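You operate a simulated robot arm through the tools that you are given. There is no shell and no other tool. Be economical: measure what you need, move in short steps, check, and stop when the job is done.

You are at the controls of a simulated two-armed robot. One attempt, no reset.

TASK
Warm the large bearing to 60 C, then grease it as the card says.
Fine: dial to 60 first; grease it while still warm; warmer off; leave the nozzle over the bearing.

It is judged by the outcome, as a careful person would: the job done as asked, and still so three seconds after it is handed in. It fails if anything else is knocked over, pushed out of place, dropped, spilled or broken.

THE ROBOT
Two 7-joint arms with two-finger parallel grippers on one trunk, on a base that drives. Base frame: it is fixed to the floor where the robot stands at the start and does not move with it; the origin is under the middle of the robot, x ahead of it, y to its left, z up; the surface under the hand at the start is at about z = 0.8. Readings come in m, rad, newtons and seconds.
The left shoulder is at the start at [0.021, 0.138, 1.27], the right one opposite. With the tool pointing down near the work surface each hand reaches from about 0.1 to 0.48 m from the robot's upright axis, wherever it stands, measured 20 degrees to its own side. Places, roughly: grease pump lever [1.5, 0, 1]; job card [1.3, 0.4, 0.9]; nozzle arm [1.6, 0, 0.9]; pad of the warmer [0.5, 0.1, 0.9]; post under the grease nozzle [1.6, -0.1, 0.8]; warmer dial [0.5, 0, 0.9]; warmer switch [0.6, 0, 0.9]. Payload 1.57 kg a hand.
The TCP of each hand is the grasp point between the finger pads, 0.03 m short of the fingertips. In the tool frame z runs along the fingers and y along their closing line. The gripper opens to 0.08 m. The fingers are 0.017 m wide and 0.012 m thick; the gripper's body (0.04 by 0.082 m) begins 0.08 m behind the TCP.
Orientation is that of the tool frame in the base frame, as a unit quaternion [w, x, y, z]. With the fingers straight down and closing along the base's y, the tool's x points along the base's -x, its y along +y and its z along -z.

THE INTERFACE
- The arms move only by the tool nudge_tool. It takes "left_increments", "right_increments" or both (then of equal length, played together; a hand with none holds still); each is a list of rows, each an object of numbers (a shift or turn left out is 0, a gripper value left out holds the last): "x", "y", "z": the shift along the tool's x, y, z in m; "wx", "wy", "wz": the turn, a rotation vector about the tool's x, y, z in rad; "claw": the finger opening in m, from 0 to 0.08. In form: [{"x": .., "y": .., "z": .., "wx": .., "wy": .., "wz": .., "claw": ..}, ...]. A call has 1 to 8 rows; each row shifts and turns the commanded pose from where the row before left it, along the tool's axes as they then stand. Each row takes 0.2 s and may step no farther than 0.05 m and 0.15 rad from the row before; otherwise, or with a gripper value out of range, the whole call is refused. A pose out of reach is approached as far as the arm can. The call stops where the force on the tool passes 90 N (or 10 N more than at its start, if that is more) or the arm is blocked; 0.2 s more then pass. The fingers move at their own pace (about 0.045 m/s each) and stop on an object; they squeeze with about 33 N. The grip force told is the motor's: it shows also when the fingers shut on nothing. Time passes only in rows, and 0.2 s behind the last, so rows that do not move let the fingers close. The reply holds the time, the measured pose of the TCP, the force on the tool along the base axes, the opening and the grip force, in the units named above and with some noise, with the torque about the TCP (base axes, N m) and any sound that the robot's microphone picked up, and new pictures: "show" is both (left out), scene, wrist or none (wrist: the cameras of the hands that moved).
- Cameras (640 x 400 px; columns grow to the right, rows downward): "scene" is now at [0.1834, -0.0458, 1.1931]; the picture's right is [-0.52, -0.86, -0.00], its down [-0.16, 0.10, -0.98] and it looks along [0.84, -0.51, -0.18] (base axes); focal length 214 px, centre (320, 200). "left" rides on the left gripper at [0.072, 0.006, -0.122] in its tool frame; the picture's right is [-0.09, 1.00, 0.00], its down [-0.84, -0.08, -0.54] and it looks along [-0.54, -0.05, 0.84] (tool axes); focal length 238 px, centre (320, 200). "right" rides on the right gripper at [0.072, -0.007, -0.122] in its tool frame; the picture's right is [0.09, 1.00, 0.00], its down [-0.84, 0.08, -0.54] and it looks along [-0.54, 0.05, 0.84] (tool axes); focal length 238 px, centre (320, 200). There is no depth. A picture from a camera that has moved, and an enlarged one, comes with that camera's place and axes in the base frame and with its lens.
- lift_body(by): slides the trunk up (or, below 0, down) by that many m; the arms and the scene camera ride with it, the base frame stays. It gives what a move gives, with no picture.
- drive_base(legs): drives the robot by 1 to 6 legs, each [ahead, left, turn to the left] in m, m and rad, along the robot's own axes; the way and the turn of a leg run together, so that a leg with both is an arc; at most 1.5 m and 3.142 rad a leg. The arms and the cameras ride along, it lands a little off, and it stops where it bumps. It gives what a move gives, and a new picture of the scene camera.
- head_to(pan, tilt): turns the head with the scene camera to pan (to the left, within 1.047 rad either way) and tilt (down, from -0.506 to 1.204), counted from straight ahead of the robot. It gives what a move gives, and a new picture of the scene camera.
- enlarge(camera, box): a new picture of the part [left, top, right, bottom] of that camera's present view, enlarged. The clock stands still meanwhile.
- finish_job(): hands the job in; it is judged then, once.

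Go step by step. Nothing tells you exact positions but the pictures and the camera data: compare them with the known pose of the tool, close in by small moves and look again before you grip or let go. The budget is 120 turns and 260 pictures, counting those below and the enlarged ones. Unless the task says otherwise, let go and move clear before handing in.

The tools are called after ">>>" by a JSON object that holds its "method" and its "body". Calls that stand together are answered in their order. nudge_tool: Moves the arms, as the interface text tells. Its arguments: {"type":"object","properties":{"left_increments":{"type":"array","items":{"type":"object","properties":{"x":{"type":"number"},"y":{"type":"number"},"z":{"type":"number"},"wx":{"type":"number"},"wy":{"type":"number"},"wz":{"type":"number"},"claw":{"type":"number"}}}},"right_increments":{"type":"array","items":{"type":"object","properties":{"x":{"type":"number"},"y":{"type":"number"},"z":{"type":"number"},"wx":{"type":"number"},"wy":{"type":"number"},"wz":{"type":"number"},"claw":{"type":"number"}}}},"show":{"type":"string","enum":["both","scene","wrist","none"]}},"required":[]} The other tools are called the same way: lift_body (by) slides the trunk up or down; drive_base (legs) drives the base; head_to (pan, tilt) turns the head that bears the scene camera; enlarge (camera, box) takes an enlarged picture of a part of a camera's view; finish_job () hands the job in.

At the start:

```text
time_s: 0.0
left_ee_pos: [0.3048, 0.126, 1.1513]
left_ee_rot: [-0.222, -0.004, 0.975, -0.002]
left_force: [0.1, -0.2, 0.3]
left_torque: [0.04, 0.03, 0.02]
left_width: 0.0801
left_finger_force: 0.1
right_ee_pos: [0.2585, -0.0986, 1.1652]
right_ee_rot: [-0.166, 0.001, 0.986, -0.005]
right_force: [-0.9, 0.3, 0.6]
right_torque: [0.02, -0.02, 0.0]
right_width: 0.0798
right_finger_force: 0.1
trunk travel left (down, up): [-0.6, 0.64]
robot x, y, heading: [0.0003, -0.0017, -0.005]
head pan, tilt: [-0.541, 0.187]
```

scene: 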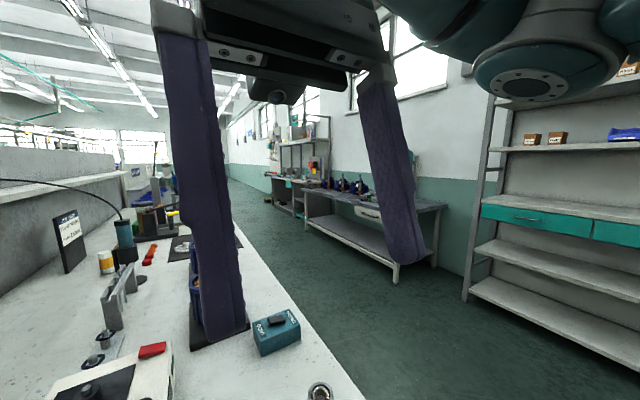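
right: 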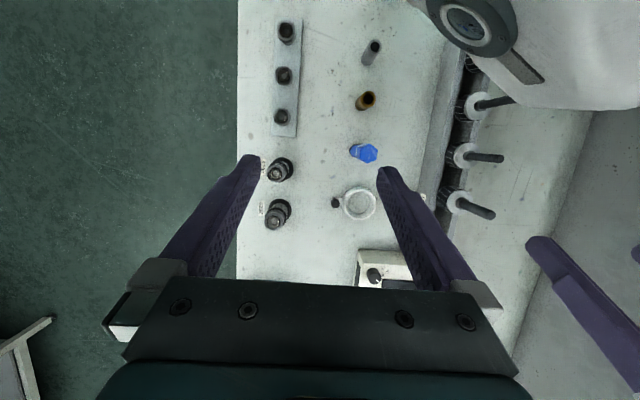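
left: 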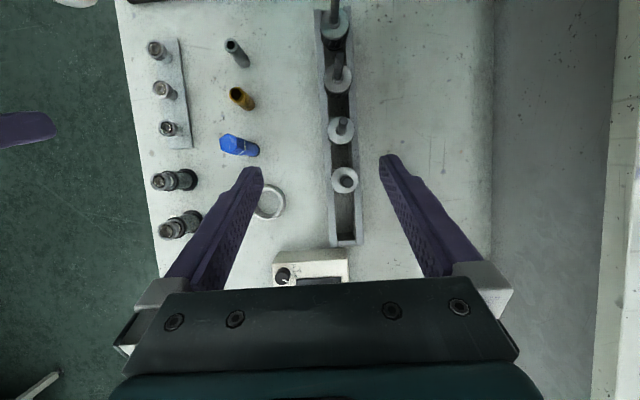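

I see a bench running ahead, with the warmer in front of me and the card and grease station farther along. I'll look around with the head first.

>>> {"method": "head_to", "body": {"pan": 0.0, "tilt": 0.8}}

>>> {"method": "head_to", "body": {"pan": 0.2, "tilt": 0.3}}

```text
time_s: 1.0
left_ee_pos: [0.3044, 0.1273, 1.1516]
left_ee_rot: [-0.222, -0.005, 0.975, -0.001]
left_force: [0.5, 0.3, 0.2]
left_torque: [-0.02, 0.04, -0.02]
left_width: 0.0799
left_finger_force: 0.0
right_ee_pos: [0.2599, -0.0988, 1.1651]
right_ee_rot: [-0.167, 0.0, 0.986, -0.006]
right_force: [-0.8, -0.2, 0.2]
right_torque: [-0.01, 0.0, 0.0]
right_width: 0.0801
right_finger_force: 0.1
trunk travel left (down, up): [-0.6, 0.64]
robot x, y, heading: [0.0011, 0.0005, 0.002]
head pan, tilt: [0.0, 0.799]
camera scene: at [0.1849, 0.0021, 1.1381], right [0.0, -1.0, 0.0], down [-0.71, 0.0, -0.7], along [0.7, 0.0, -0.71], focal length 214 px, centre (320, 200)
```

scene: 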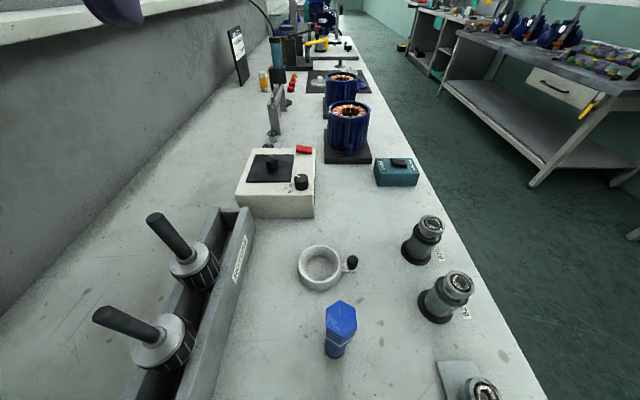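

```text
time_s: 1.9
left_ee_pos: [0.3051, 0.1257, 1.1523]
left_ee_rot: [-0.223, -0.004, 0.975, 0.0]
left_force: [1.1, -0.1, 0.7]
left_torque: [0.0, 0.01, -0.01]
left_width: 0.0799
left_finger_force: 0.0
right_ee_pos: [0.2597, -0.0986, 1.1647]
right_ee_rot: [-0.167, 0.0, 0.986, -0.006]
right_force: [-0.5, 0.1, 0.9]
right_torque: [0.01, -0.03, -0.02]
right_width: 0.0801
right_finger_force: 0.1
trunk travel left (down, up): [-0.6, 0.64]
robot x, y, heading: [0.001, -0.0033, -0.001]
head pan, tilt: [0.201, 0.3]
camera scene: at [0.1959, 0.0207, 1.1824], right [0.2, -0.98, 0.0], down [-0.29, -0.06, -0.96], along [0.94, 0.19, -0.29], focal length 214 px, centre (320, 200)
```

scene: 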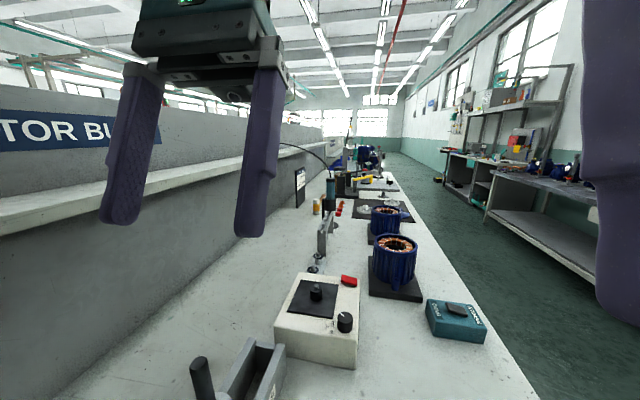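

The warmer is just ahead; the bench runs along x with the aisle on my right. Let me enlarge the warmer, and look for the bearings.

>>> {"method": "enlarge", "body": {"camera": "scene", "box": [250, 160, 410, 260]}}

>>> {"method": "enlarge", "body": {"camera": "scene", "box": [260, 250, 500, 400]}}

>>> {"method": "enlarge", "body": {"camera": "left", "box": [120, 0, 440, 300]}}

```text
4.00 times, centred on (330, 210) of scene
camera zoom: at [0.1959, 0.0207, 1.1824], right [0.2, -0.98, 0.0], down [-0.29, -0.06, -0.96], along [0.94, 0.19, -0.29], focal length 858 px, centre (280, 160)
```

zoom: 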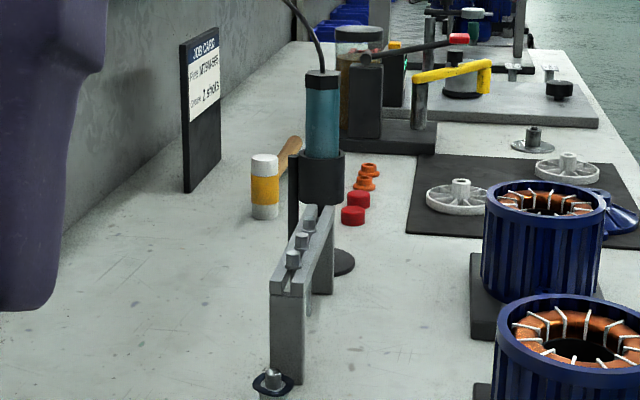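

```text
2.67 times, centred on (380, 325) of scene
camera zoom: at [0.1959, 0.0207, 1.1824], right [0.2, -0.98, 0.0], down [-0.29, -0.06, -0.96], along [0.94, 0.19, -0.29], focal length 572 px, centre (160, -133)
```

zoom: 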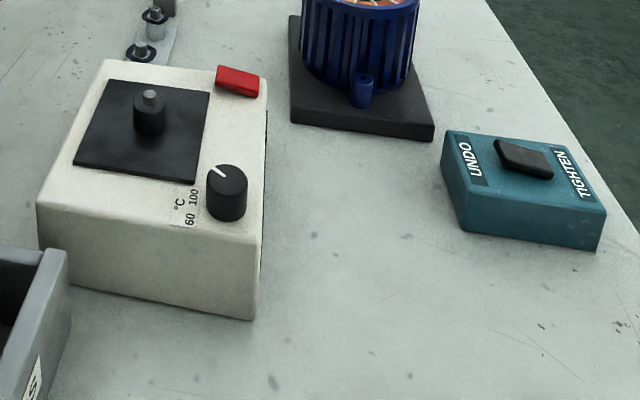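

```text
1.33 times, centred on (280, 150) of left
camera zoom: at [0.2932, 0.1335, 1.2929], right [0.07, 1.0, -0.04], down [0.99, -0.07, 0.12], along [0.12, -0.05, -0.99], focal length 318 px, centre (373, 267)
```

zoom: 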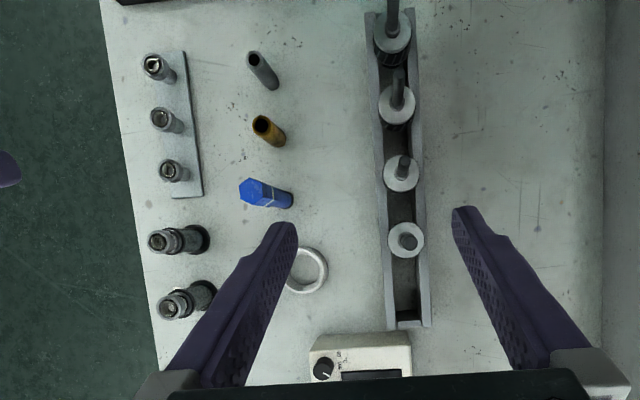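

>>> {"method": "head_to", "body": {"pan": 0.0, "tilt": 1.2}}

>>> {"method": "head_to", "body": {"pan": -1.0, "tilt": 0.9}}

>>> {"method": "head_to", "body": {"pan": 1.0, "tilt": 0.8}}

```text
time_s: 3.1
left_ee_pos: [0.3064, 0.1266, 1.152]
left_ee_rot: [-0.223, -0.003, 0.975, 0.0]
left_force: [0.0, 0.6, -0.9]
left_torque: [-0.01, -0.02, -0.02]
left_width: 0.0799
left_finger_force: 0.0
right_ee_pos: [0.2597, -0.0995, 1.165]
right_ee_rot: [-0.166, 0.001, 0.986, -0.005]
right_force: [-0.4, -0.3, 0.2]
right_torque: [-0.01, 0.03, 0.03]
right_width: 0.0798
right_finger_force: 0.2
trunk travel left (down, up): [-0.6, 0.64]
robot x, y, heading: [0.0006, 0.0035, -0.001]
head pan, tilt: [0.0, 1.201]
camera scene: at [0.161, 0.0022, 1.1103], right [0.0, -1.0, 0.0], down [-0.93, 0.0, -0.37], along [0.37, 0.0, -0.93], focal length 214 px, centre (320, 200)
```

scene: 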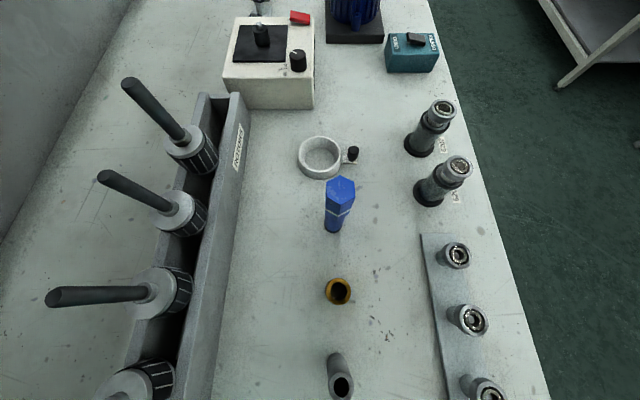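

```text
time_s: 4.4
left_ee_pos: [0.307, 0.1267, 1.1523]
left_ee_rot: [-0.223, -0.005, 0.975, -0.001]
left_force: [-0.1, 0.5, -0.2]
left_torque: [0.0, -0.01, -0.03]
left_width: 0.08
left_finger_force: 0.0
right_ee_pos: [0.2598, -0.0993, 1.165]
right_ee_rot: [-0.166, 0.001, 0.986, -0.006]
right_force: [-0.1, 0.9, -0.9]
right_torque: [0.0, 0.03, 0.02]
right_width: 0.0801
right_finger_force: 0.1
trunk travel left (down, up): [-0.6, 0.64]
robot x, y, heading: [0.0001, 0.0003, 0.001]
head pan, tilt: [-1.0, 0.901]
camera scene: at [0.1462, -0.0613, 1.13], right [-0.84, -0.54, 0.0], down [-0.42, 0.66, -0.62], along [0.34, -0.52, -0.78], focal length 214 px, centre (320, 200)
```

scene: 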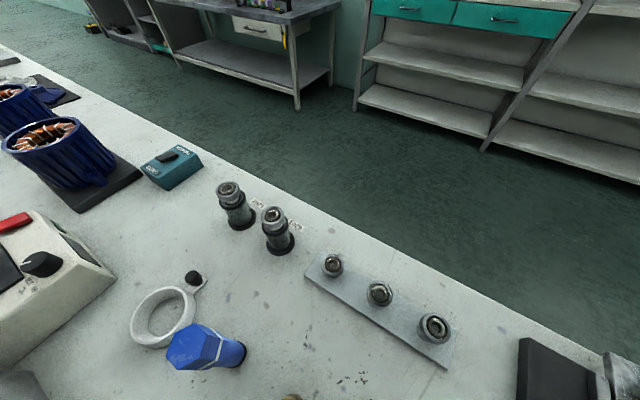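

```text
time_s: 6.3
left_ee_pos: [0.3078, 0.1258, 1.152]
left_ee_rot: [-0.222, -0.004, 0.975, -0.001]
left_force: [0.0, 0.1, -0.1]
left_torque: [0.02, 0.02, -0.04]
left_width: 0.08
left_finger_force: 0.0
right_ee_pos: [0.2617, -0.0988, 1.1638]
right_ee_rot: [-0.166, 0.001, 0.986, -0.005]
right_force: [1.1, 0.4, 0.5]
right_torque: [0.03, 0.02, -0.03]
right_width: 0.08
right_finger_force: 0.0
trunk travel left (down, up): [-0.6, 0.64]
robot x, y, heading: [-0.001, -0.0023, 0.003]
head pan, tilt: [1.0, 0.799]
camera scene: at [0.1497, 0.07, 1.1379], right [0.84, -0.54, 0.0], down [-0.38, -0.6, -0.7], along [0.38, 0.59, -0.72], focal length 214 px, centre (320, 200)
```

scene: 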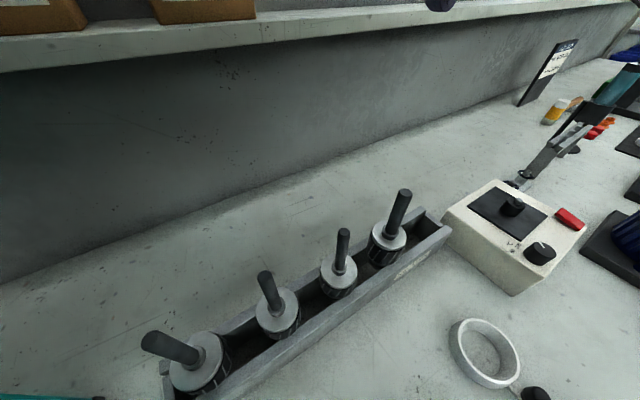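

I'll look closely at the candidates for bearings around here, and the small things behind the warmer.

>>> {"method": "head_to", "body": {"pan": -0.5, "tilt": 1.2}}

>>> {"method": "enlarge", "body": {"camera": "scene", "box": [200, 100, 520, 300]}}

>>> {"method": "enlarge", "body": {"camera": "right", "box": [230, 0, 550, 260]}}

>>> {"method": "head_to", "body": {"pan": 0.3, "tilt": 0.5}}

>>> {"method": "enlarge", "body": {"camera": "scene", "box": [290, 80, 490, 205]}}

```text
time_s: 7.9
left_ee_pos: [0.3076, 0.1253, 1.1533]
left_ee_rot: [-0.222, -0.005, 0.975, -0.002]
left_force: [-0.1, -0.5, 0.3]
left_torque: [0.02, -0.02, 0.02]
left_width: 0.0804
left_finger_force: 0.1
right_ee_pos: [0.261, -0.0985, 1.1639]
right_ee_rot: [-0.165, 0.002, 0.986, -0.006]
right_force: [-0.3, 0.0, 0.0]
right_torque: [0.04, -0.04, 0.01]
right_width: 0.0802
right_finger_force: 0.1
trunk travel left (down, up): [-0.6, 0.64]
robot x, y, heading: [0.0005, 0.0043, -0.002]
head pan, tilt: [-0.499, 1.201]
camera scene: at [0.1559, -0.0246, 1.1102], right [-0.48, -0.88, 0.0], down [-0.82, 0.45, -0.37], along [0.32, -0.17, -0.93], focal length 214 px, centre (320, 200)
```

scene: 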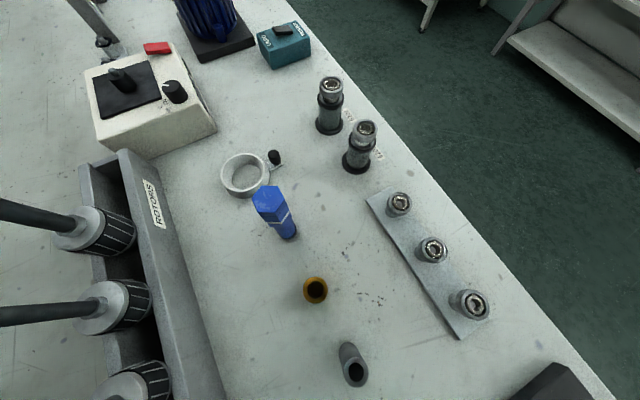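

```text
2.00 times, centred on (360, 200) of scene
camera zoom: at [0.1559, -0.0246, 1.1102], right [-0.48, -0.88, 0.0], down [-0.82, 0.45, -0.37], along [0.32, -0.17, -0.93], focal length 429 px, centre (240, 200)
```

zoom: 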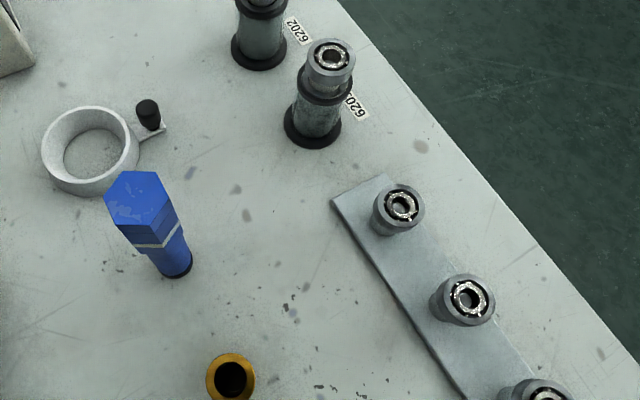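

```text
1.54 times, centred on (390, 130) of right
camera zoom: at [0.232, -0.1043, 1.3018], right [-0.09, 1.0, 0.02], down [0.97, 0.08, 0.24], along [0.24, 0.04, -0.97], focal length 367 px, centre (212, 308)
```

zoom: 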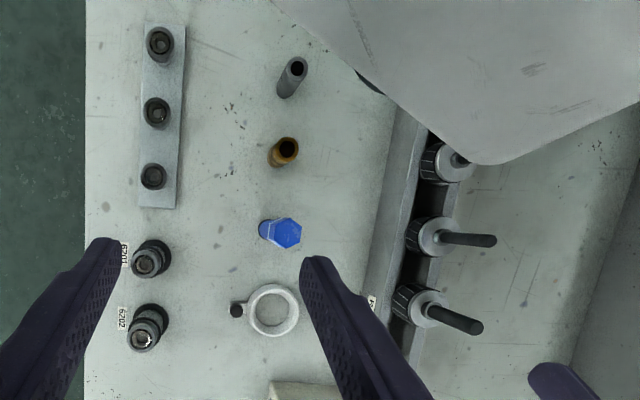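

```text
time_s: 9.1
left_ee_pos: [0.3088, 0.127, 1.1529]
left_ee_rot: [-0.222, -0.005, 0.975, -0.002]
left_force: [-0.4, 0.8, -0.7]
left_torque: [0.0, 0.01, 0.04]
left_width: 0.0802
left_finger_force: 0.0
right_ee_pos: [0.2608, -0.0994, 1.1639]
right_ee_rot: [-0.164, 0.001, 0.986, -0.005]
right_force: [0.5, 0.8, -0.4]
right_torque: [-0.01, 0.03, 0.02]
right_width: 0.0798
right_finger_force: 0.1
trunk travel left (down, up): [-0.6, 0.64]
robot x, y, heading: [-0.0029, 0.0031, 0.002]
head pan, tilt: [0.3, 0.499]
camera scene: at [0.1938, 0.029, 1.164], right [0.29, -0.96, 0.0], down [-0.45, -0.14, -0.88], along [0.84, 0.26, -0.47], focal length 214 px, centre (320, 200)
```

scene: 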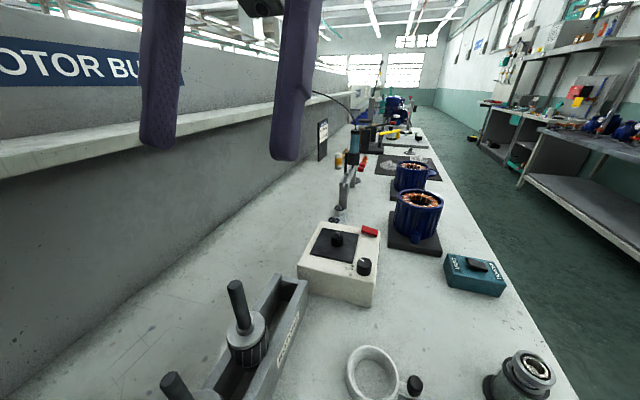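

```text
3.20 times, centred on (390, 142) of scene
camera zoom: at [0.1938, 0.029, 1.164], right [0.29, -0.96, 0.0], down [-0.45, -0.14, -0.88], along [0.84, 0.26, -0.47], focal length 686 px, centre (96, 384)
```

zoom: 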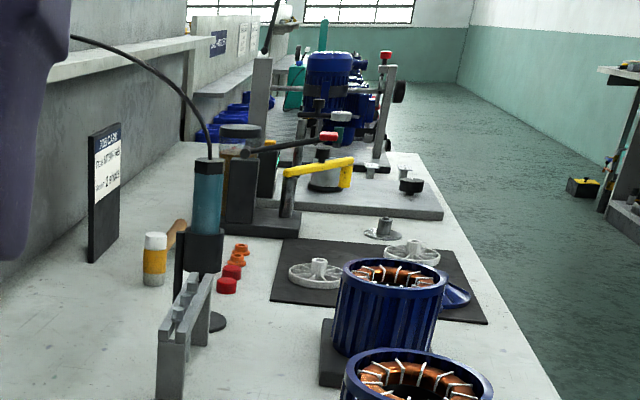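

>>> {"method": "enlarge", "body": {"camera": "scene", "box": [312, 110, 336, 170]}}

>>> {"method": "enlarge", "body": {"camera": "scene", "box": [350, 90, 440, 150]}}

>>> {"method": "enlarge", "body": {"camera": "scene", "box": [290, 200, 390, 310]}}

```text
6.67 times, centred on (324, 140) of scene
camera zoom: at [0.1938, 0.029, 1.164], right [0.29, -0.96, 0.0], down [-0.45, -0.14, -0.88], along [0.84, 0.26, -0.47], focal length 1430 px, centre (293, 600)
```

zoom: 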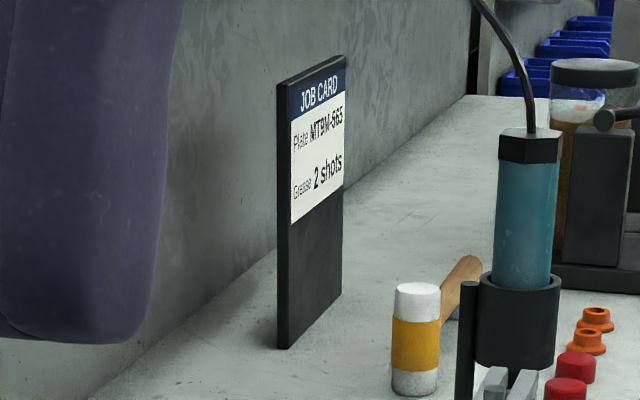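

```text
6.67 times, centred on (395, 120) of scene
camera zoom: at [0.1938, 0.029, 1.164], right [0.29, -0.96, 0.0], down [-0.45, -0.14, -0.88], along [0.84, 0.26, -0.47], focal length 1430 px, centre (-180, 733)
```

zoom: 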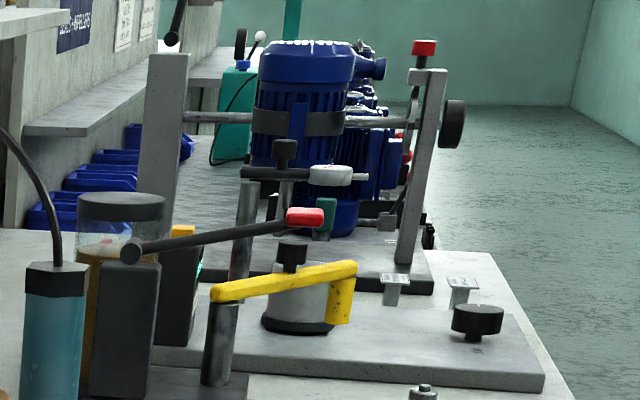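

```text
3.64 times, centred on (340, 255) of scene
camera zoom: at [0.1938, 0.029, 1.164], right [0.29, -0.96, 0.0], down [-0.45, -0.14, -0.88], along [0.84, 0.26, -0.47], focal length 780 px, centre (247, 0)
```

zoom: 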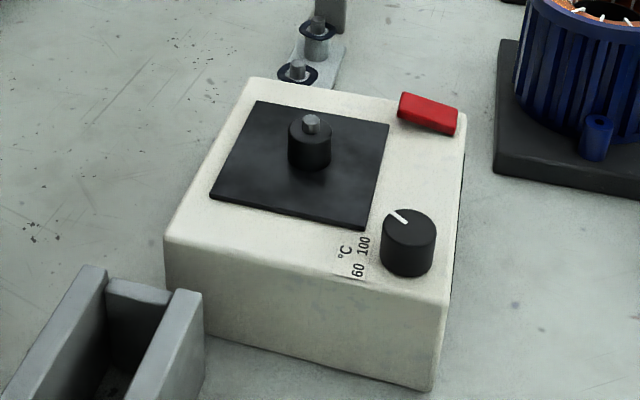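

The card says Plate MTBM‑S63, Grease: 2 shots. The 6202 on the farther post (~[0.38,-0.17]) looks like the large bearing. I'll drive forward to test and get a closer look at the warmer.

>>> {"method": "drive_base", "body": {"legs": [[0.15, 0, 0]]}}

>>> {"method": "head_to", "body": {"pan": 0.0, "tilt": 1.1}}

>>> {"method": "enlarge", "body": {"camera": "scene", "box": [200, 60, 520, 260]}}

```text
time_s: 10.4
left_ee_pos: [0.4536, 0.1268, 1.1064]
left_ee_rot: [-0.224, -0.006, 0.975, -0.002]
left_force: [0.2, 0.6, 0.0]
left_torque: [-0.02, 0.0, -0.04]
left_width: 0.08
left_finger_force: 0.0
right_ee_pos: [0.4065, -0.0989, 1.1185]
right_ee_rot: [-0.168, 0.001, 0.986, -0.005]
right_force: [-0.1, 0.1, -0.4]
right_torque: [-0.03, 0.0, 0.0]
right_width: 0.0803
right_finger_force: 0.1
trunk travel left (down, up): [-0.6, 0.64]
robot x, y, heading: [0.1504, 0.0007, -0.002]
head pan, tilt: [0.3, 0.499]
camera scene: at [0.3391, 0.029, 1.1186], right [0.3, -0.96, 0.0], down [-0.46, -0.14, -0.88], along [0.84, 0.26, -0.48], focal length 214 px, centre (320, 200)
```

scene: 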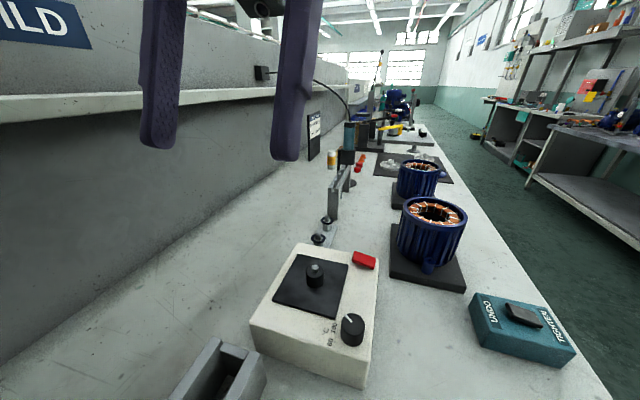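

```text
time_s: 11.4
left_ee_pos: [0.4528, 0.1264, 1.1056]
left_ee_rot: [-0.226, -0.005, 0.974, 0.0]
left_force: [0.4, 0.1, 0.2]
left_torque: [-0.01, -0.01, -0.01]
left_width: 0.0801
left_finger_force: 0.1
right_ee_pos: [0.4067, -0.0993, 1.1187]
right_ee_rot: [-0.169, 0.001, 0.986, -0.006]
right_force: [0.6, -0.9, 0.2]
right_torque: [0.01, 0.02, 0.0]
right_width: 0.0802
right_finger_force: 0.0
trunk travel left (down, up): [-0.6, 0.64]
robot x, y, heading: [0.1537, 0.0017, 0.002]
head pan, tilt: [0.0, 1.1]
camera scene: at [0.3153, 0.0021, 1.0712], right [0.0, -1.0, 0.0], down [-0.89, 0.0, -0.45], along [0.45, 0.0, -0.89], focal length 214 px, centre (320, 200)
```

scene: 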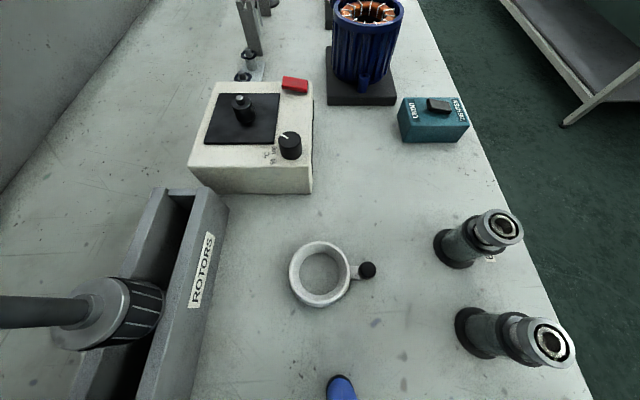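

```text
2.00 times, centred on (360, 160) of scene
camera zoom: at [0.3153, 0.0021, 1.0712], right [0.0, -1.0, 0.0], down [-0.89, 0.0, -0.45], along [0.45, 0.0, -0.89], focal length 429 px, centre (240, 280)
```

zoom: 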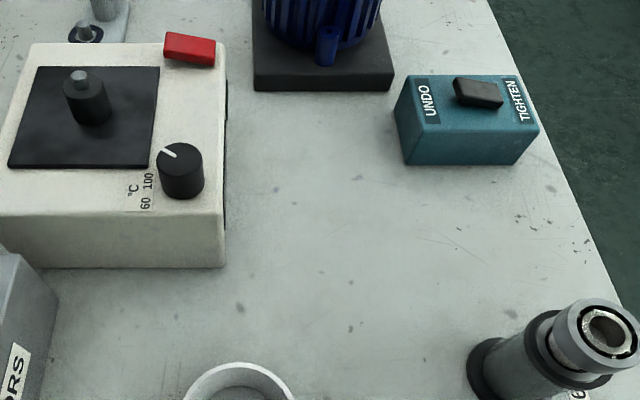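

Driving works (the trunk sank ~5 cm, so I'll raise it). I'll first scout the grease station before warming anything.

>>> {"method": "lift_body", "body": {"by": 0.12}}

>>> {"method": "drive_base", "body": {"legs": [[0.8, 0, 0]]}}

>>> {"method": "head_to", "body": {"pan": 0.0, "tilt": 0.8}}

>>> {"method": "enlarge", "body": {"camera": "scene", "box": [200, 50, 440, 200]}}

```text
time_s: 12.9
left_ee_pos: [0.4526, 0.1264, 1.2262]
left_ee_rot: [-0.225, -0.005, 0.974, 0.0]
left_force: [0.4, -0.2, -0.4]
left_torque: [0.01, 0.02, 0.0]
left_width: 0.0797
left_finger_force: 0.0
right_ee_pos: [0.4075, -0.0993, 1.2394]
right_ee_rot: [-0.167, 0.0, 0.986, -0.006]
right_force: [-0.5, -0.1, -0.4]
right_torque: [0.01, 0.02, 0.0]
right_width: 0.0799
right_finger_force: 0.1
trunk travel left (down, up): [-0.72, 0.52]
robot x, y, heading: [0.1474, 0.0007, -0.004]
head pan, tilt: [0.0, 1.1]
```

```text
time_s: 17.2
left_ee_pos: [1.2521, 0.1263, 1.2262]
left_ee_rot: [-0.225, -0.006, 0.974, -0.001]
left_force: [0.8, 0.7, -0.2]
left_torque: [0.0, 0.0, -0.06]
left_width: 0.0801
left_finger_force: 0.0
right_ee_pos: [1.2039, -0.0996, 1.239]
right_ee_rot: [-0.168, 0.001, 0.986, -0.006]
right_force: [1.1, 0.1, 0.7]
right_torque: [-0.01, -0.01, -0.03]
right_width: 0.0801
right_finger_force: 0.2
trunk travel left (down, up): [-0.72, 0.52]
robot x, y, heading: [0.9469, 0.0012, -0.001]
head pan, tilt: [0.0, 1.1]
camera scene: at [1.1134, 0.0023, 1.1911], right [0.0, -1.0, 0.0], down [-0.89, 0.0, -0.45], along [0.45, 0.0, -0.89], focal length 214 px, centre (320, 200)
```

scene: 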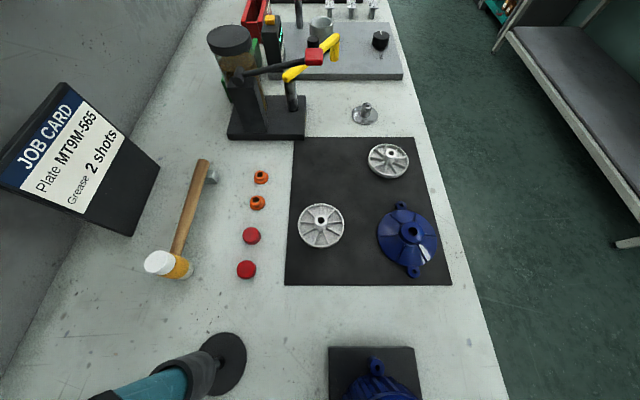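

```text
time_s: 18.0
left_ee_pos: [1.2511, 0.1269, 1.2258]
left_ee_rot: [-0.225, -0.005, 0.974, 0.0]
left_force: [0.1, 0.1, 0.3]
left_torque: [0.0, -0.01, 0.01]
left_width: 0.08
left_finger_force: 0.1
right_ee_pos: [1.2048, -0.0999, 1.2392]
right_ee_rot: [-0.169, 0.0, 0.986, -0.006]
right_force: [0.1, 0.5, 1.0]
right_torque: [0.0, 0.01, 0.01]
right_width: 0.0801
right_finger_force: 0.0
trunk travel left (down, up): [-0.72, 0.52]
robot x, y, heading: [0.9485, -0.0005, -0.001]
head pan, tilt: [0.0, 0.799]
camera scene: at [1.1309, 0.0024, 1.2128], right [0.0, -1.0, 0.0], down [-0.72, 0.0, -0.7], along [0.7, 0.0, -0.72], focal length 214 px, centre (320, 200)
```

scene: 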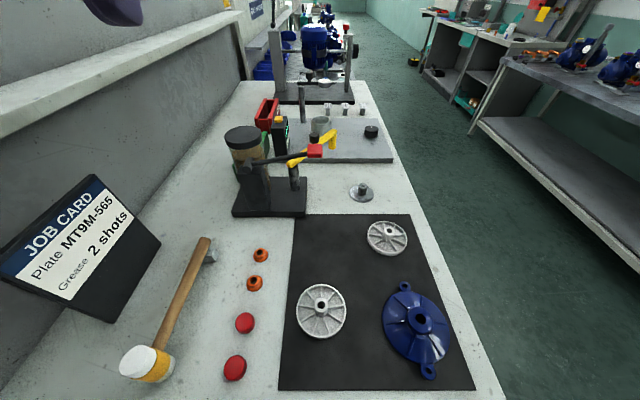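

```text
2.67 times, centred on (320, 125) of scene
camera zoom: at [1.1309, 0.0024, 1.2128], right [0.0, -1.0, 0.0], down [-0.72, 0.0, -0.7], along [0.7, 0.0, -0.72], focal length 572 px, centre (320, 400)
```

zoom: 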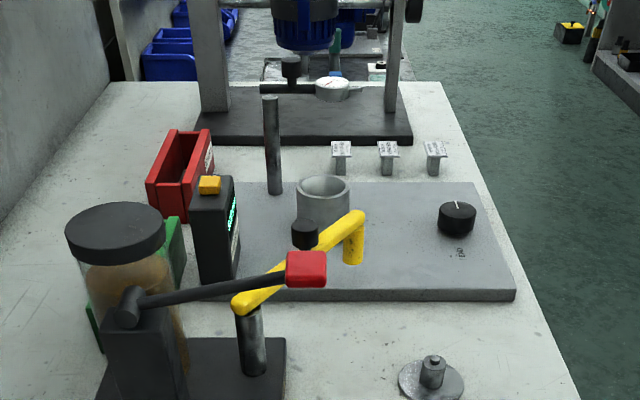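

>>> {"method": "enlarge", "body": {"camera": "scene", "box": [215, 90, 345, 220]}}

>>> {"method": "enlarge", "body": {"camera": "left", "box": [0, 0, 640, 400]}}

```text
3.08 times, centred on (280, 155) of scene
camera zoom: at [1.1309, 0.0024, 1.2128], right [0.0, -1.0, 0.0], down [-0.72, 0.0, -0.7], along [0.7, 0.0, -0.72], focal length 660 px, centre (443, 338)
```

zoom: 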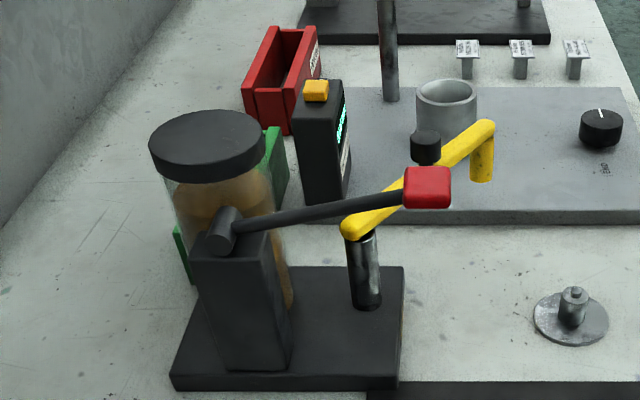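

```text
1.00 times, centred on (320, 200) of left (not enlarged: the box is as wide or as high as the picture)
camera zoom: at [1.2394, 0.1339, 1.3672], right [0.07, 1.0, -0.04], down [0.99, -0.07, 0.12], along [0.12, -0.05, -0.99], focal length 238 px, centre (320, 200)
```

zoom: 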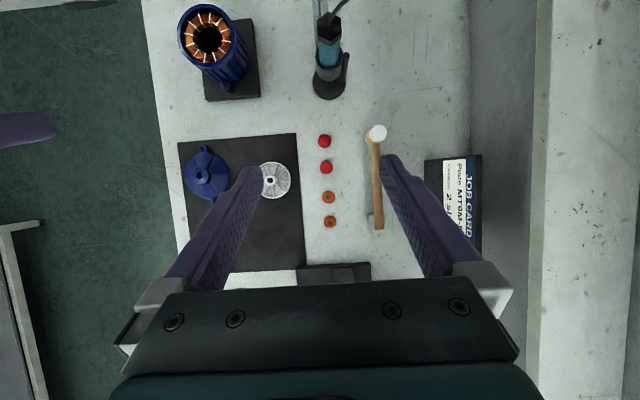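

I've found the layout: pump lever with red knob ~[1.48,0.01,0.99], nozzle arm pivot ~[1.55,0.07], stub post ~[1.54,-0.11], card "Grease 2 shots". Now back to the warmer.

>>> {"method": "drive_base", "body": {"legs": [[-0.82, 0, 0], [0, 0.08, 0]]}}

>>> {"method": "lift_body", "body": {"by": -0.07}}

>>> {"method": "head_to", "body": {"pan": -0.25, "tilt": 1.0}}

>>> {"method": "enlarge", "body": {"camera": "scene", "box": [200, 40, 440, 190]}}

>>> {"method": "enlarge", "body": {"camera": "scene", "box": [360, 180, 600, 380]}}

```text
time_s: 23.0
left_ee_pos: [0.4395, 0.2076, 1.2255]
left_ee_rot: [-0.225, -0.007, 0.974, -0.002]
left_force: [-1.0, -0.2, 0.3]
left_torque: [-0.02, 0.02, -0.02]
left_width: 0.0801
left_finger_force: 0.0
right_ee_pos: [0.3939, -0.0207, 1.2386]
right_ee_rot: [-0.168, -0.001, 0.986, -0.006]
right_force: [0.6, -0.5, -0.2]
right_torque: [-0.06, 0.02, 0.03]
right_width: 0.0799
right_finger_force: 0.0
trunk travel left (down, up): [-0.72, 0.52]
robot x, y, heading: [0.134, 0.0756, 0.004]
head pan, tilt: [0.0, 0.799]
camera scene: at [0.3191, 0.081, 1.2129], right [0.0, -1.0, 0.0], down [-0.72, 0.0, -0.7], along [0.7, 0.0, -0.72], focal length 214 px, centre (320, 200)
```

scene: 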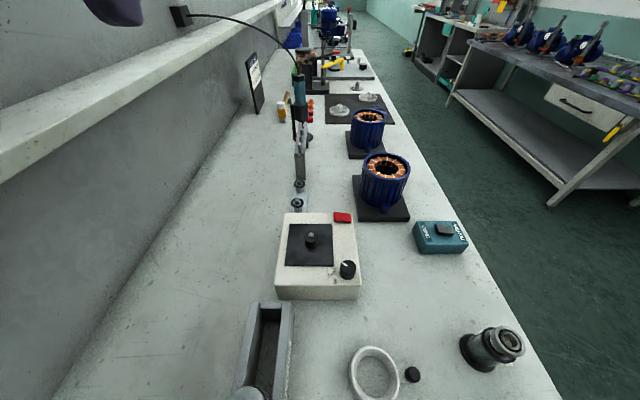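

```text
time_s: 24.1
left_ee_pos: [0.4392, 0.2054, 1.1564]
left_ee_rot: [-0.225, -0.008, 0.974, -0.002]
left_force: [-0.4, -0.6, 0.2]
left_torque: [0.01, 0.01, -0.01]
left_width: 0.0803
left_finger_force: 0.1
right_ee_pos: [0.3934, -0.0196, 1.1697]
right_ee_rot: [-0.168, -0.001, 0.986, -0.005]
right_force: [-0.1, 0.0, -0.3]
right_torque: [0.05, -0.02, 0.03]
right_width: 0.08
right_finger_force: 0.0
trunk travel left (down, up): [-0.65, 0.59]
robot x, y, heading: [0.1426, 0.0812, 0.005]
head pan, tilt: [0.0, 0.799]
```

```text
time_s: 24.9
left_ee_pos: [0.4383, 0.2049, 1.1566]
left_ee_rot: [-0.224, -0.007, 0.975, -0.001]
left_force: [-0.3, 0.4, 0.8]
left_torque: [0.03, 0.01, -0.04]
left_width: 0.08
left_finger_force: 0.0
right_ee_pos: [0.3932, -0.0202, 1.1681]
right_ee_rot: [-0.168, -0.001, 0.986, -0.006]
right_force: [-0.3, 0.3, 0.8]
right_torque: [0.03, -0.01, 0.0]
right_width: 0.0802
right_finger_force: 0.1
trunk travel left (down, up): [-0.65, 0.59]
robot x, y, heading: [0.1355, 0.0778, 0.008]
head pan, tilt: [-0.25, 1.0]
camera scene: at [0.3061, 0.0638, 1.1278], right [-0.24, -0.97, 0.0], down [-0.82, 0.2, -0.54], along [0.52, -0.13, -0.84], focal length 214 px, centre (320, 200)
```

scene: 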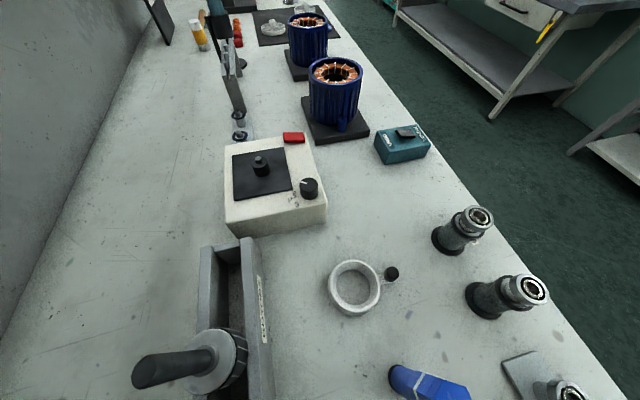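

```text
2.67 times, centred on (320, 115) of scene
camera zoom: at [0.3061, 0.0638, 1.1278], right [-0.24, -0.97, 0.0], down [-0.82, 0.2, -0.54], along [0.52, -0.13, -0.84], focal length 572 px, centre (320, 427)
```

zoom: 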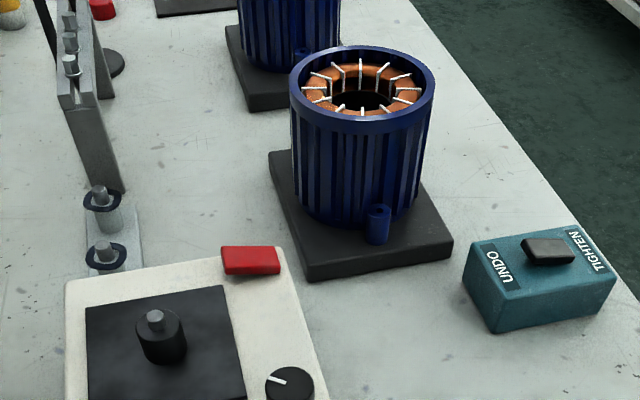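

```text
2.00 times, centred on (480, 280) of scene
camera zoom: at [0.3061, 0.0638, 1.1278], right [-0.24, -0.97, 0.0], down [-0.82, 0.2, -0.54], along [0.52, -0.13, -0.84], focal length 429 px, centre (0, 40)
```

zoom: 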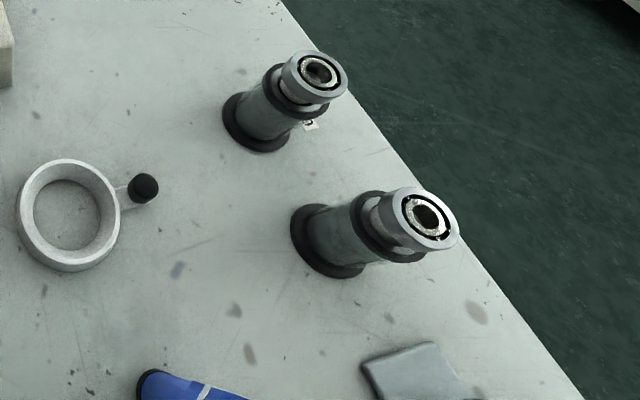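

Right hand will go vertical and hover over the dial (~[0.482,0.036,0.888]) to inspect it with the wrist camera.

>>> {"method": "nudge_tool", "body": {"right_increments": [{"wy": -0.113}, {"wy": -0.113}, {"wy": -0.112}, {"x": -0.03, "y": 0.02, "z": 0.045}, {"x": -0.03, "y": 0.02, "z": 0.045}, {"x": -0.03, "y": 0.016, "z": 0.04}], "show": "wrist"}}

>>> {"method": "enlarge", "body": {"camera": "right", "box": [220, 60, 460, 270]}}

```text
refused: row 4 steps farther than a row can; nothing moved
```

```text
1.90 times, centred on (340, 165) of right
camera zoom: at [0.3652, -0.0252, 1.3062], right [-0.09, 1.0, 0.02], down [0.97, 0.08, 0.23], along [0.23, 0.04, -0.97], focal length 454 px, centre (282, 267)
```

zoom: 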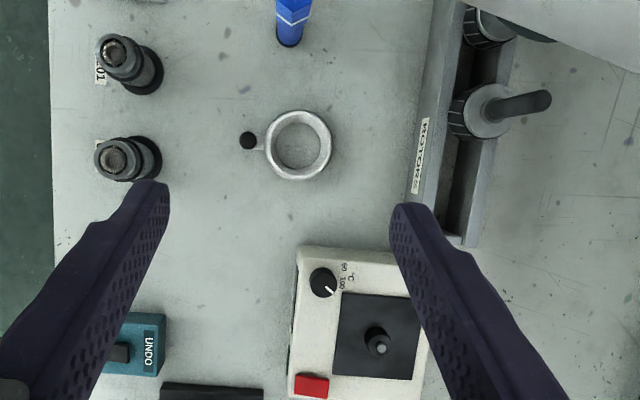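

>>> {"method": "nudge_tool", "body": {"right_increments": [{"wy": -0.113}, {"wy": -0.113}, {"wy": -0.112}, {"x": -0.022, "y": 0.014, "z": 0.035}, {"x": -0.022, "y": 0.014, "z": 0.035}, {"x": -0.022, "y": 0.014, "z": 0.035}, {"x": -0.022, "y": 0.014, "z": 0.03}], "show": "wrist"}}

>>> {"method": "enlarge", "body": {"camera": "right", "box": [240, 120, 400, 220]}}

```text
time_s: 26.5
left_ee_pos: [0.4388, 0.2063, 1.1561]
left_ee_rot: [-0.225, -0.008, 0.974, -0.001]
left_force: [-0.8, 0.3, -0.8]
left_torque: [-0.01, 0.0, 0.0]
left_width: 0.0801
left_finger_force: 0.0
right_ee_pos: [0.4822, 0.0339, 1.0329]
right_ee_rot: [0.001, -0.002, 1.0, -0.005]
right_force: [-0.2, 0.2, -0.1]
right_torque: [0.0, 0.02, -0.01]
right_width: 0.0801
right_finger_force: 0.0
trunk travel left (down, up): [-0.65, 0.59]
robot x, y, heading: [0.1353, 0.0797, 0.002]
head pan, tilt: [-0.25, 1.0]
camera right: at [0.4086, 0.029, 1.1533], right [-0.1, 1.0, -0.01], down [0.84, 0.09, 0.54], along [0.54, 0.04, -0.84], focal length 238 px, centre (320, 200)
```

right: 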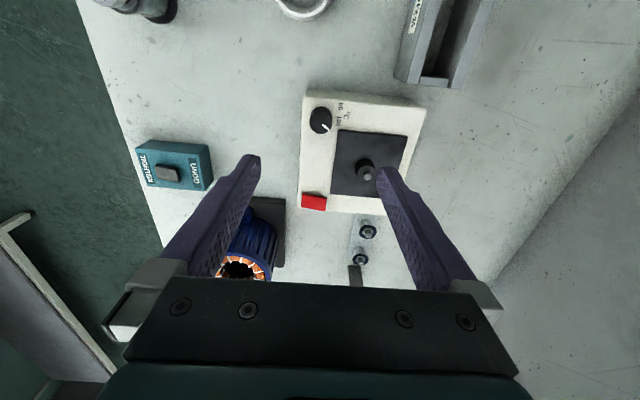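

```text
4.00 times, centred on (320, 170) of right
camera zoom: at [0.4086, 0.029, 1.1533], right [-0.1, 1.0, -0.01], down [0.84, 0.09, 0.54], along [0.54, 0.04, -0.84], focal length 953 px, centre (320, 320)
```

zoom: 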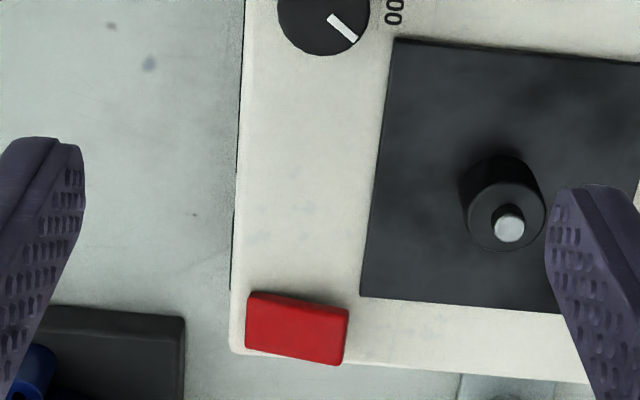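

>>> {"method": "enlarge", "body": {"camera": "right", "box": [290, 88, 370, 138]}}

>>> {"method": "enlarge", "body": {"camera": "right", "box": [290, 180, 370, 230]}}

```text
8.00 times, centred on (330, 113) of right
camera zoom: at [0.4086, 0.029, 1.1533], right [-0.1, 1.0, -0.01], down [0.84, 0.09, 0.54], along [0.54, 0.04, -0.84], focal length 1907 px, centre (240, 896)
```

zoom: 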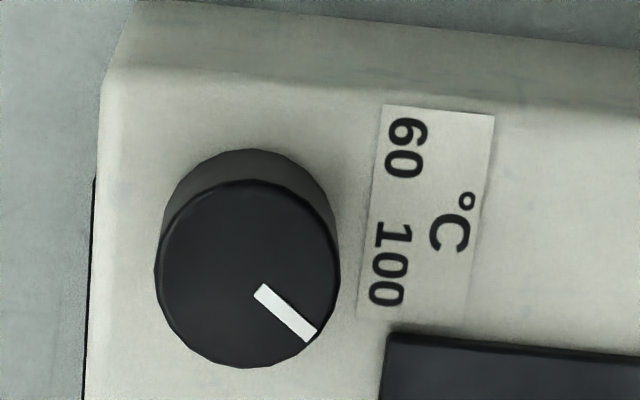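

```text
8.00 times, centred on (330, 205) of right
camera zoom: at [0.4086, 0.029, 1.1533], right [-0.1, 1.0, -0.01], down [0.84, 0.09, 0.54], along [0.54, 0.04, -0.84], focal length 1907 px, centre (240, 160)
```

zoom: 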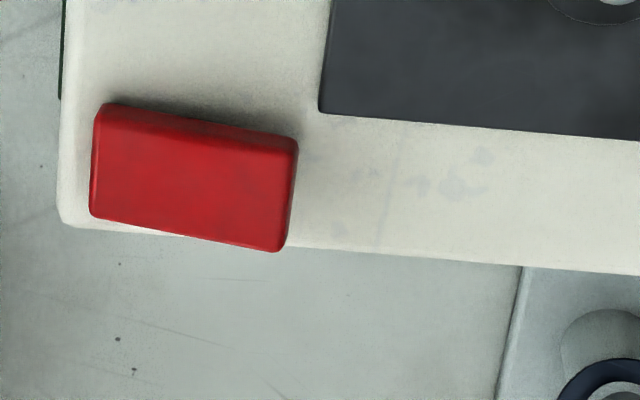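

Dial centre ≈[0.478,0.032], top ≈0.888; pointer stands past 100 and must turn ~80° counter-clockwise (from above) to the 60. I'll pre-rotate the hand clockwise and descend over the knob.

>>> {"method": "nudge_tool", "body": {"right_increments": [{"x": 0.004, "y": -0.002, "z": 0.02}, {"wz": 0.14}, {"wz": 0.14}, {"wz": 0.14}, {"wz": 0.14}, {"wz": 0.14}, {"z": 0.04, "claw": 0.06}, {"z": 0.04}], "show": "wrist"}}

>>> {"method": "enlarge", "body": {"camera": "right", "box": [220, 100, 420, 225]}}

```text
time_s: 28.3
left_ee_pos: [0.4391, 0.2063, 1.1554]
left_ee_rot: [-0.225, -0.008, 0.974, -0.002]
left_force: [-0.3, 0.0, 0.3]
left_torque: [-0.01, 0.0, 0.01]
left_width: 0.0802
left_finger_force: 0.0
right_ee_pos: [0.4772, 0.0309, 0.9334]
right_ee_rot: [0.002, 0.341, 0.94, -0.005]
right_force: [0.5, 0.5, 0.3]
right_torque: [-0.01, 0.03, 0.05]
right_width: 0.0601
right_finger_force: 0.1
trunk travel left (down, up): [-0.65, 0.59]
robot x, y, heading: [0.1343, 0.0774, 0.004]
head pan, tilt: [-0.25, 1.0]
camera right: at [0.4165, 0.0738, 1.0531], right [0.57, 0.82, -0.01], down [0.69, -0.47, 0.55], along [0.45, -0.32, -0.84], focal length 238 px, centre (320, 200)
```

right: 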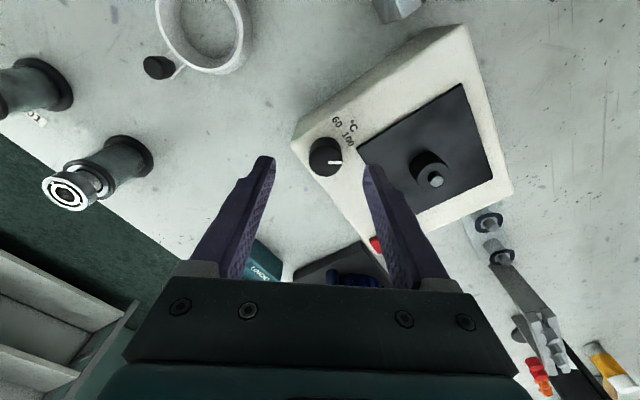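

```text
3.20 times, centred on (320, 162) of right
camera zoom: at [0.4165, 0.0738, 1.0531], right [0.57, 0.82, -0.01], down [0.69, -0.47, 0.55], along [0.45, -0.32, -0.84], focal length 763 px, centre (320, 320)
```

zoom: 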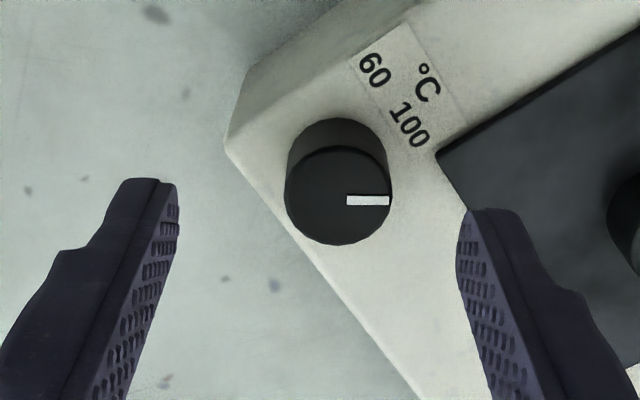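

>>> {"method": "nudge_tool", "body": {"right_increments": [{"y": 0.0035, "z": 0.014, "claw": 0.04}, {"z": 0.012}, {}, {"claw": 0.015}, {}, {}], "show": "wrist"}}

>>> {"method": "enlarge", "body": {"camera": "right", "box": [220, 100, 420, 225]}}

```text
time_s: 29.7
left_ee_pos: [0.4396, 0.2059, 1.1566]
left_ee_rot: [-0.225, -0.008, 0.974, -0.001]
left_force: [0.0, 0.5, 0.4]
left_torque: [0.0, -0.01, -0.01]
left_width: 0.0799
left_finger_force: 0.1
right_ee_pos: [0.4798, 0.0353, 0.9068]
right_ee_rot: [0.001, 0.341, 0.94, -0.004]
right_force: [4.2, 2.4, -5.3]
right_torque: [0.25, -0.18, -0.01]
right_width: 0.0253
right_finger_force: 32.1
trunk travel left (down, up): [-0.65, 0.59]
robot x, y, heading: [0.1361, 0.0736, 0.008]
head pan, tilt: [-0.25, 1.0]
camera right: at [0.419, 0.0769, 1.0274], right [0.57, 0.82, -0.01], down [0.69, -0.47, 0.55], along [0.45, -0.32, -0.84], focal length 238 px, centre (320, 200)
```

right: 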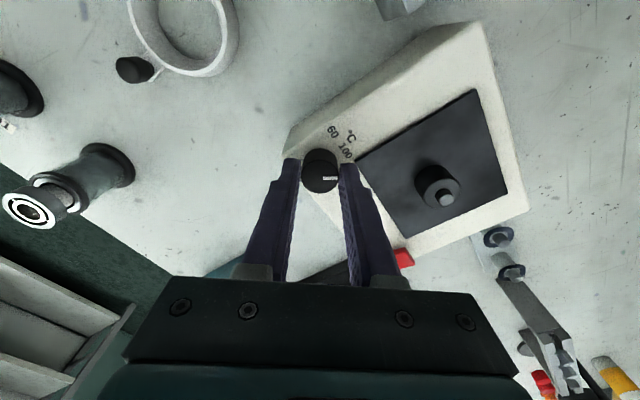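

```text
3.20 times, centred on (320, 162) of right
camera zoom: at [0.419, 0.0769, 1.0274], right [0.57, 0.82, -0.01], down [0.69, -0.47, 0.55], along [0.45, -0.32, -0.84], focal length 763 px, centre (320, 320)
```

zoom: 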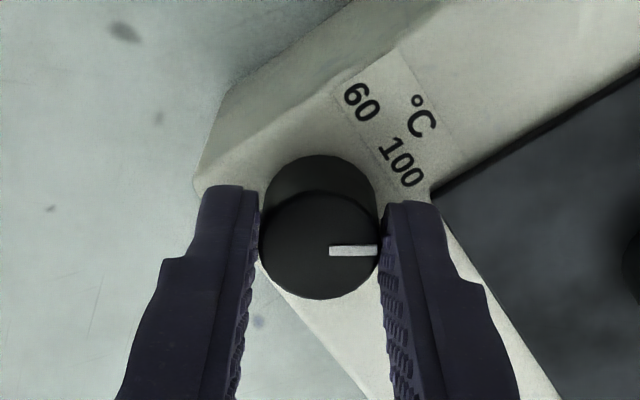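

Knob gripped (25 mm). Turn counter-clockwise in steps.

>>> {"method": "nudge_tool", "body": {"right_increments": [{"wz": -0.14}, {"wz": -0.14}, {"wz": -0.14}, {"wz": -0.14}, {"wz": -0.14}, {"wz": -0.14}, {"wz": -0.14}], "show": "wrist"}}

>>> {"method": "enlarge", "body": {"camera": "right", "box": [220, 100, 420, 225]}}

```text
time_s: 31.3
left_ee_pos: [0.4397, 0.2059, 1.1568]
left_ee_rot: [-0.224, -0.006, 0.974, -0.001]
left_force: [-0.2, 0.7, 0.6]
left_torque: [-0.03, 0.0, -0.02]
left_width: 0.0799
left_finger_force: 0.1
right_ee_pos: [0.4793, 0.0333, 0.9079]
right_ee_rot: [-0.001, -0.143, 0.99, -0.005]
right_force: [-3.5, -1.0, 8.1]
right_torque: [0.32, -0.42, -0.02]
right_width: 0.0255
right_finger_force: 36.9
trunk travel left (down, up): [-0.65, 0.59]
robot x, y, heading: [0.1334, 0.0802, 0.005]
head pan, tilt: [-0.25, 1.0]
camera right: at [0.4114, 0.0084, 1.0283], right [-0.37, 0.93, -0.01], down [0.78, 0.32, 0.54], along [0.5, 0.19, -0.84], focal length 238 px, centre (320, 200)
```

right: 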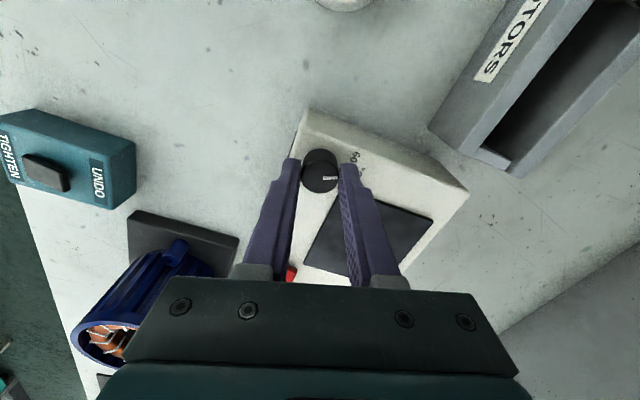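

```text
3.20 times, centred on (320, 162) of right
camera zoom: at [0.4114, 0.0084, 1.0283], right [-0.37, 0.93, -0.01], down [0.78, 0.32, 0.54], along [0.5, 0.19, -0.84], focal length 763 px, centre (320, 320)
```

zoom: 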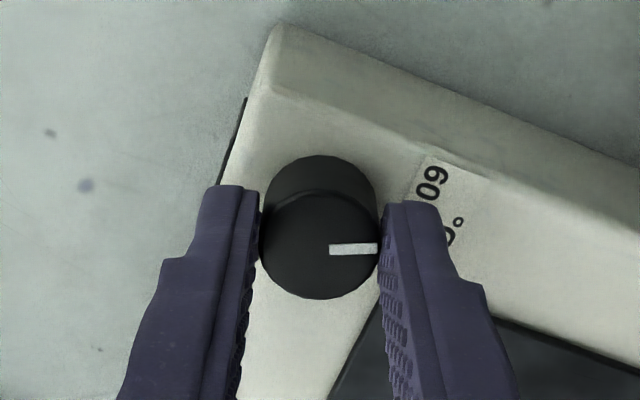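

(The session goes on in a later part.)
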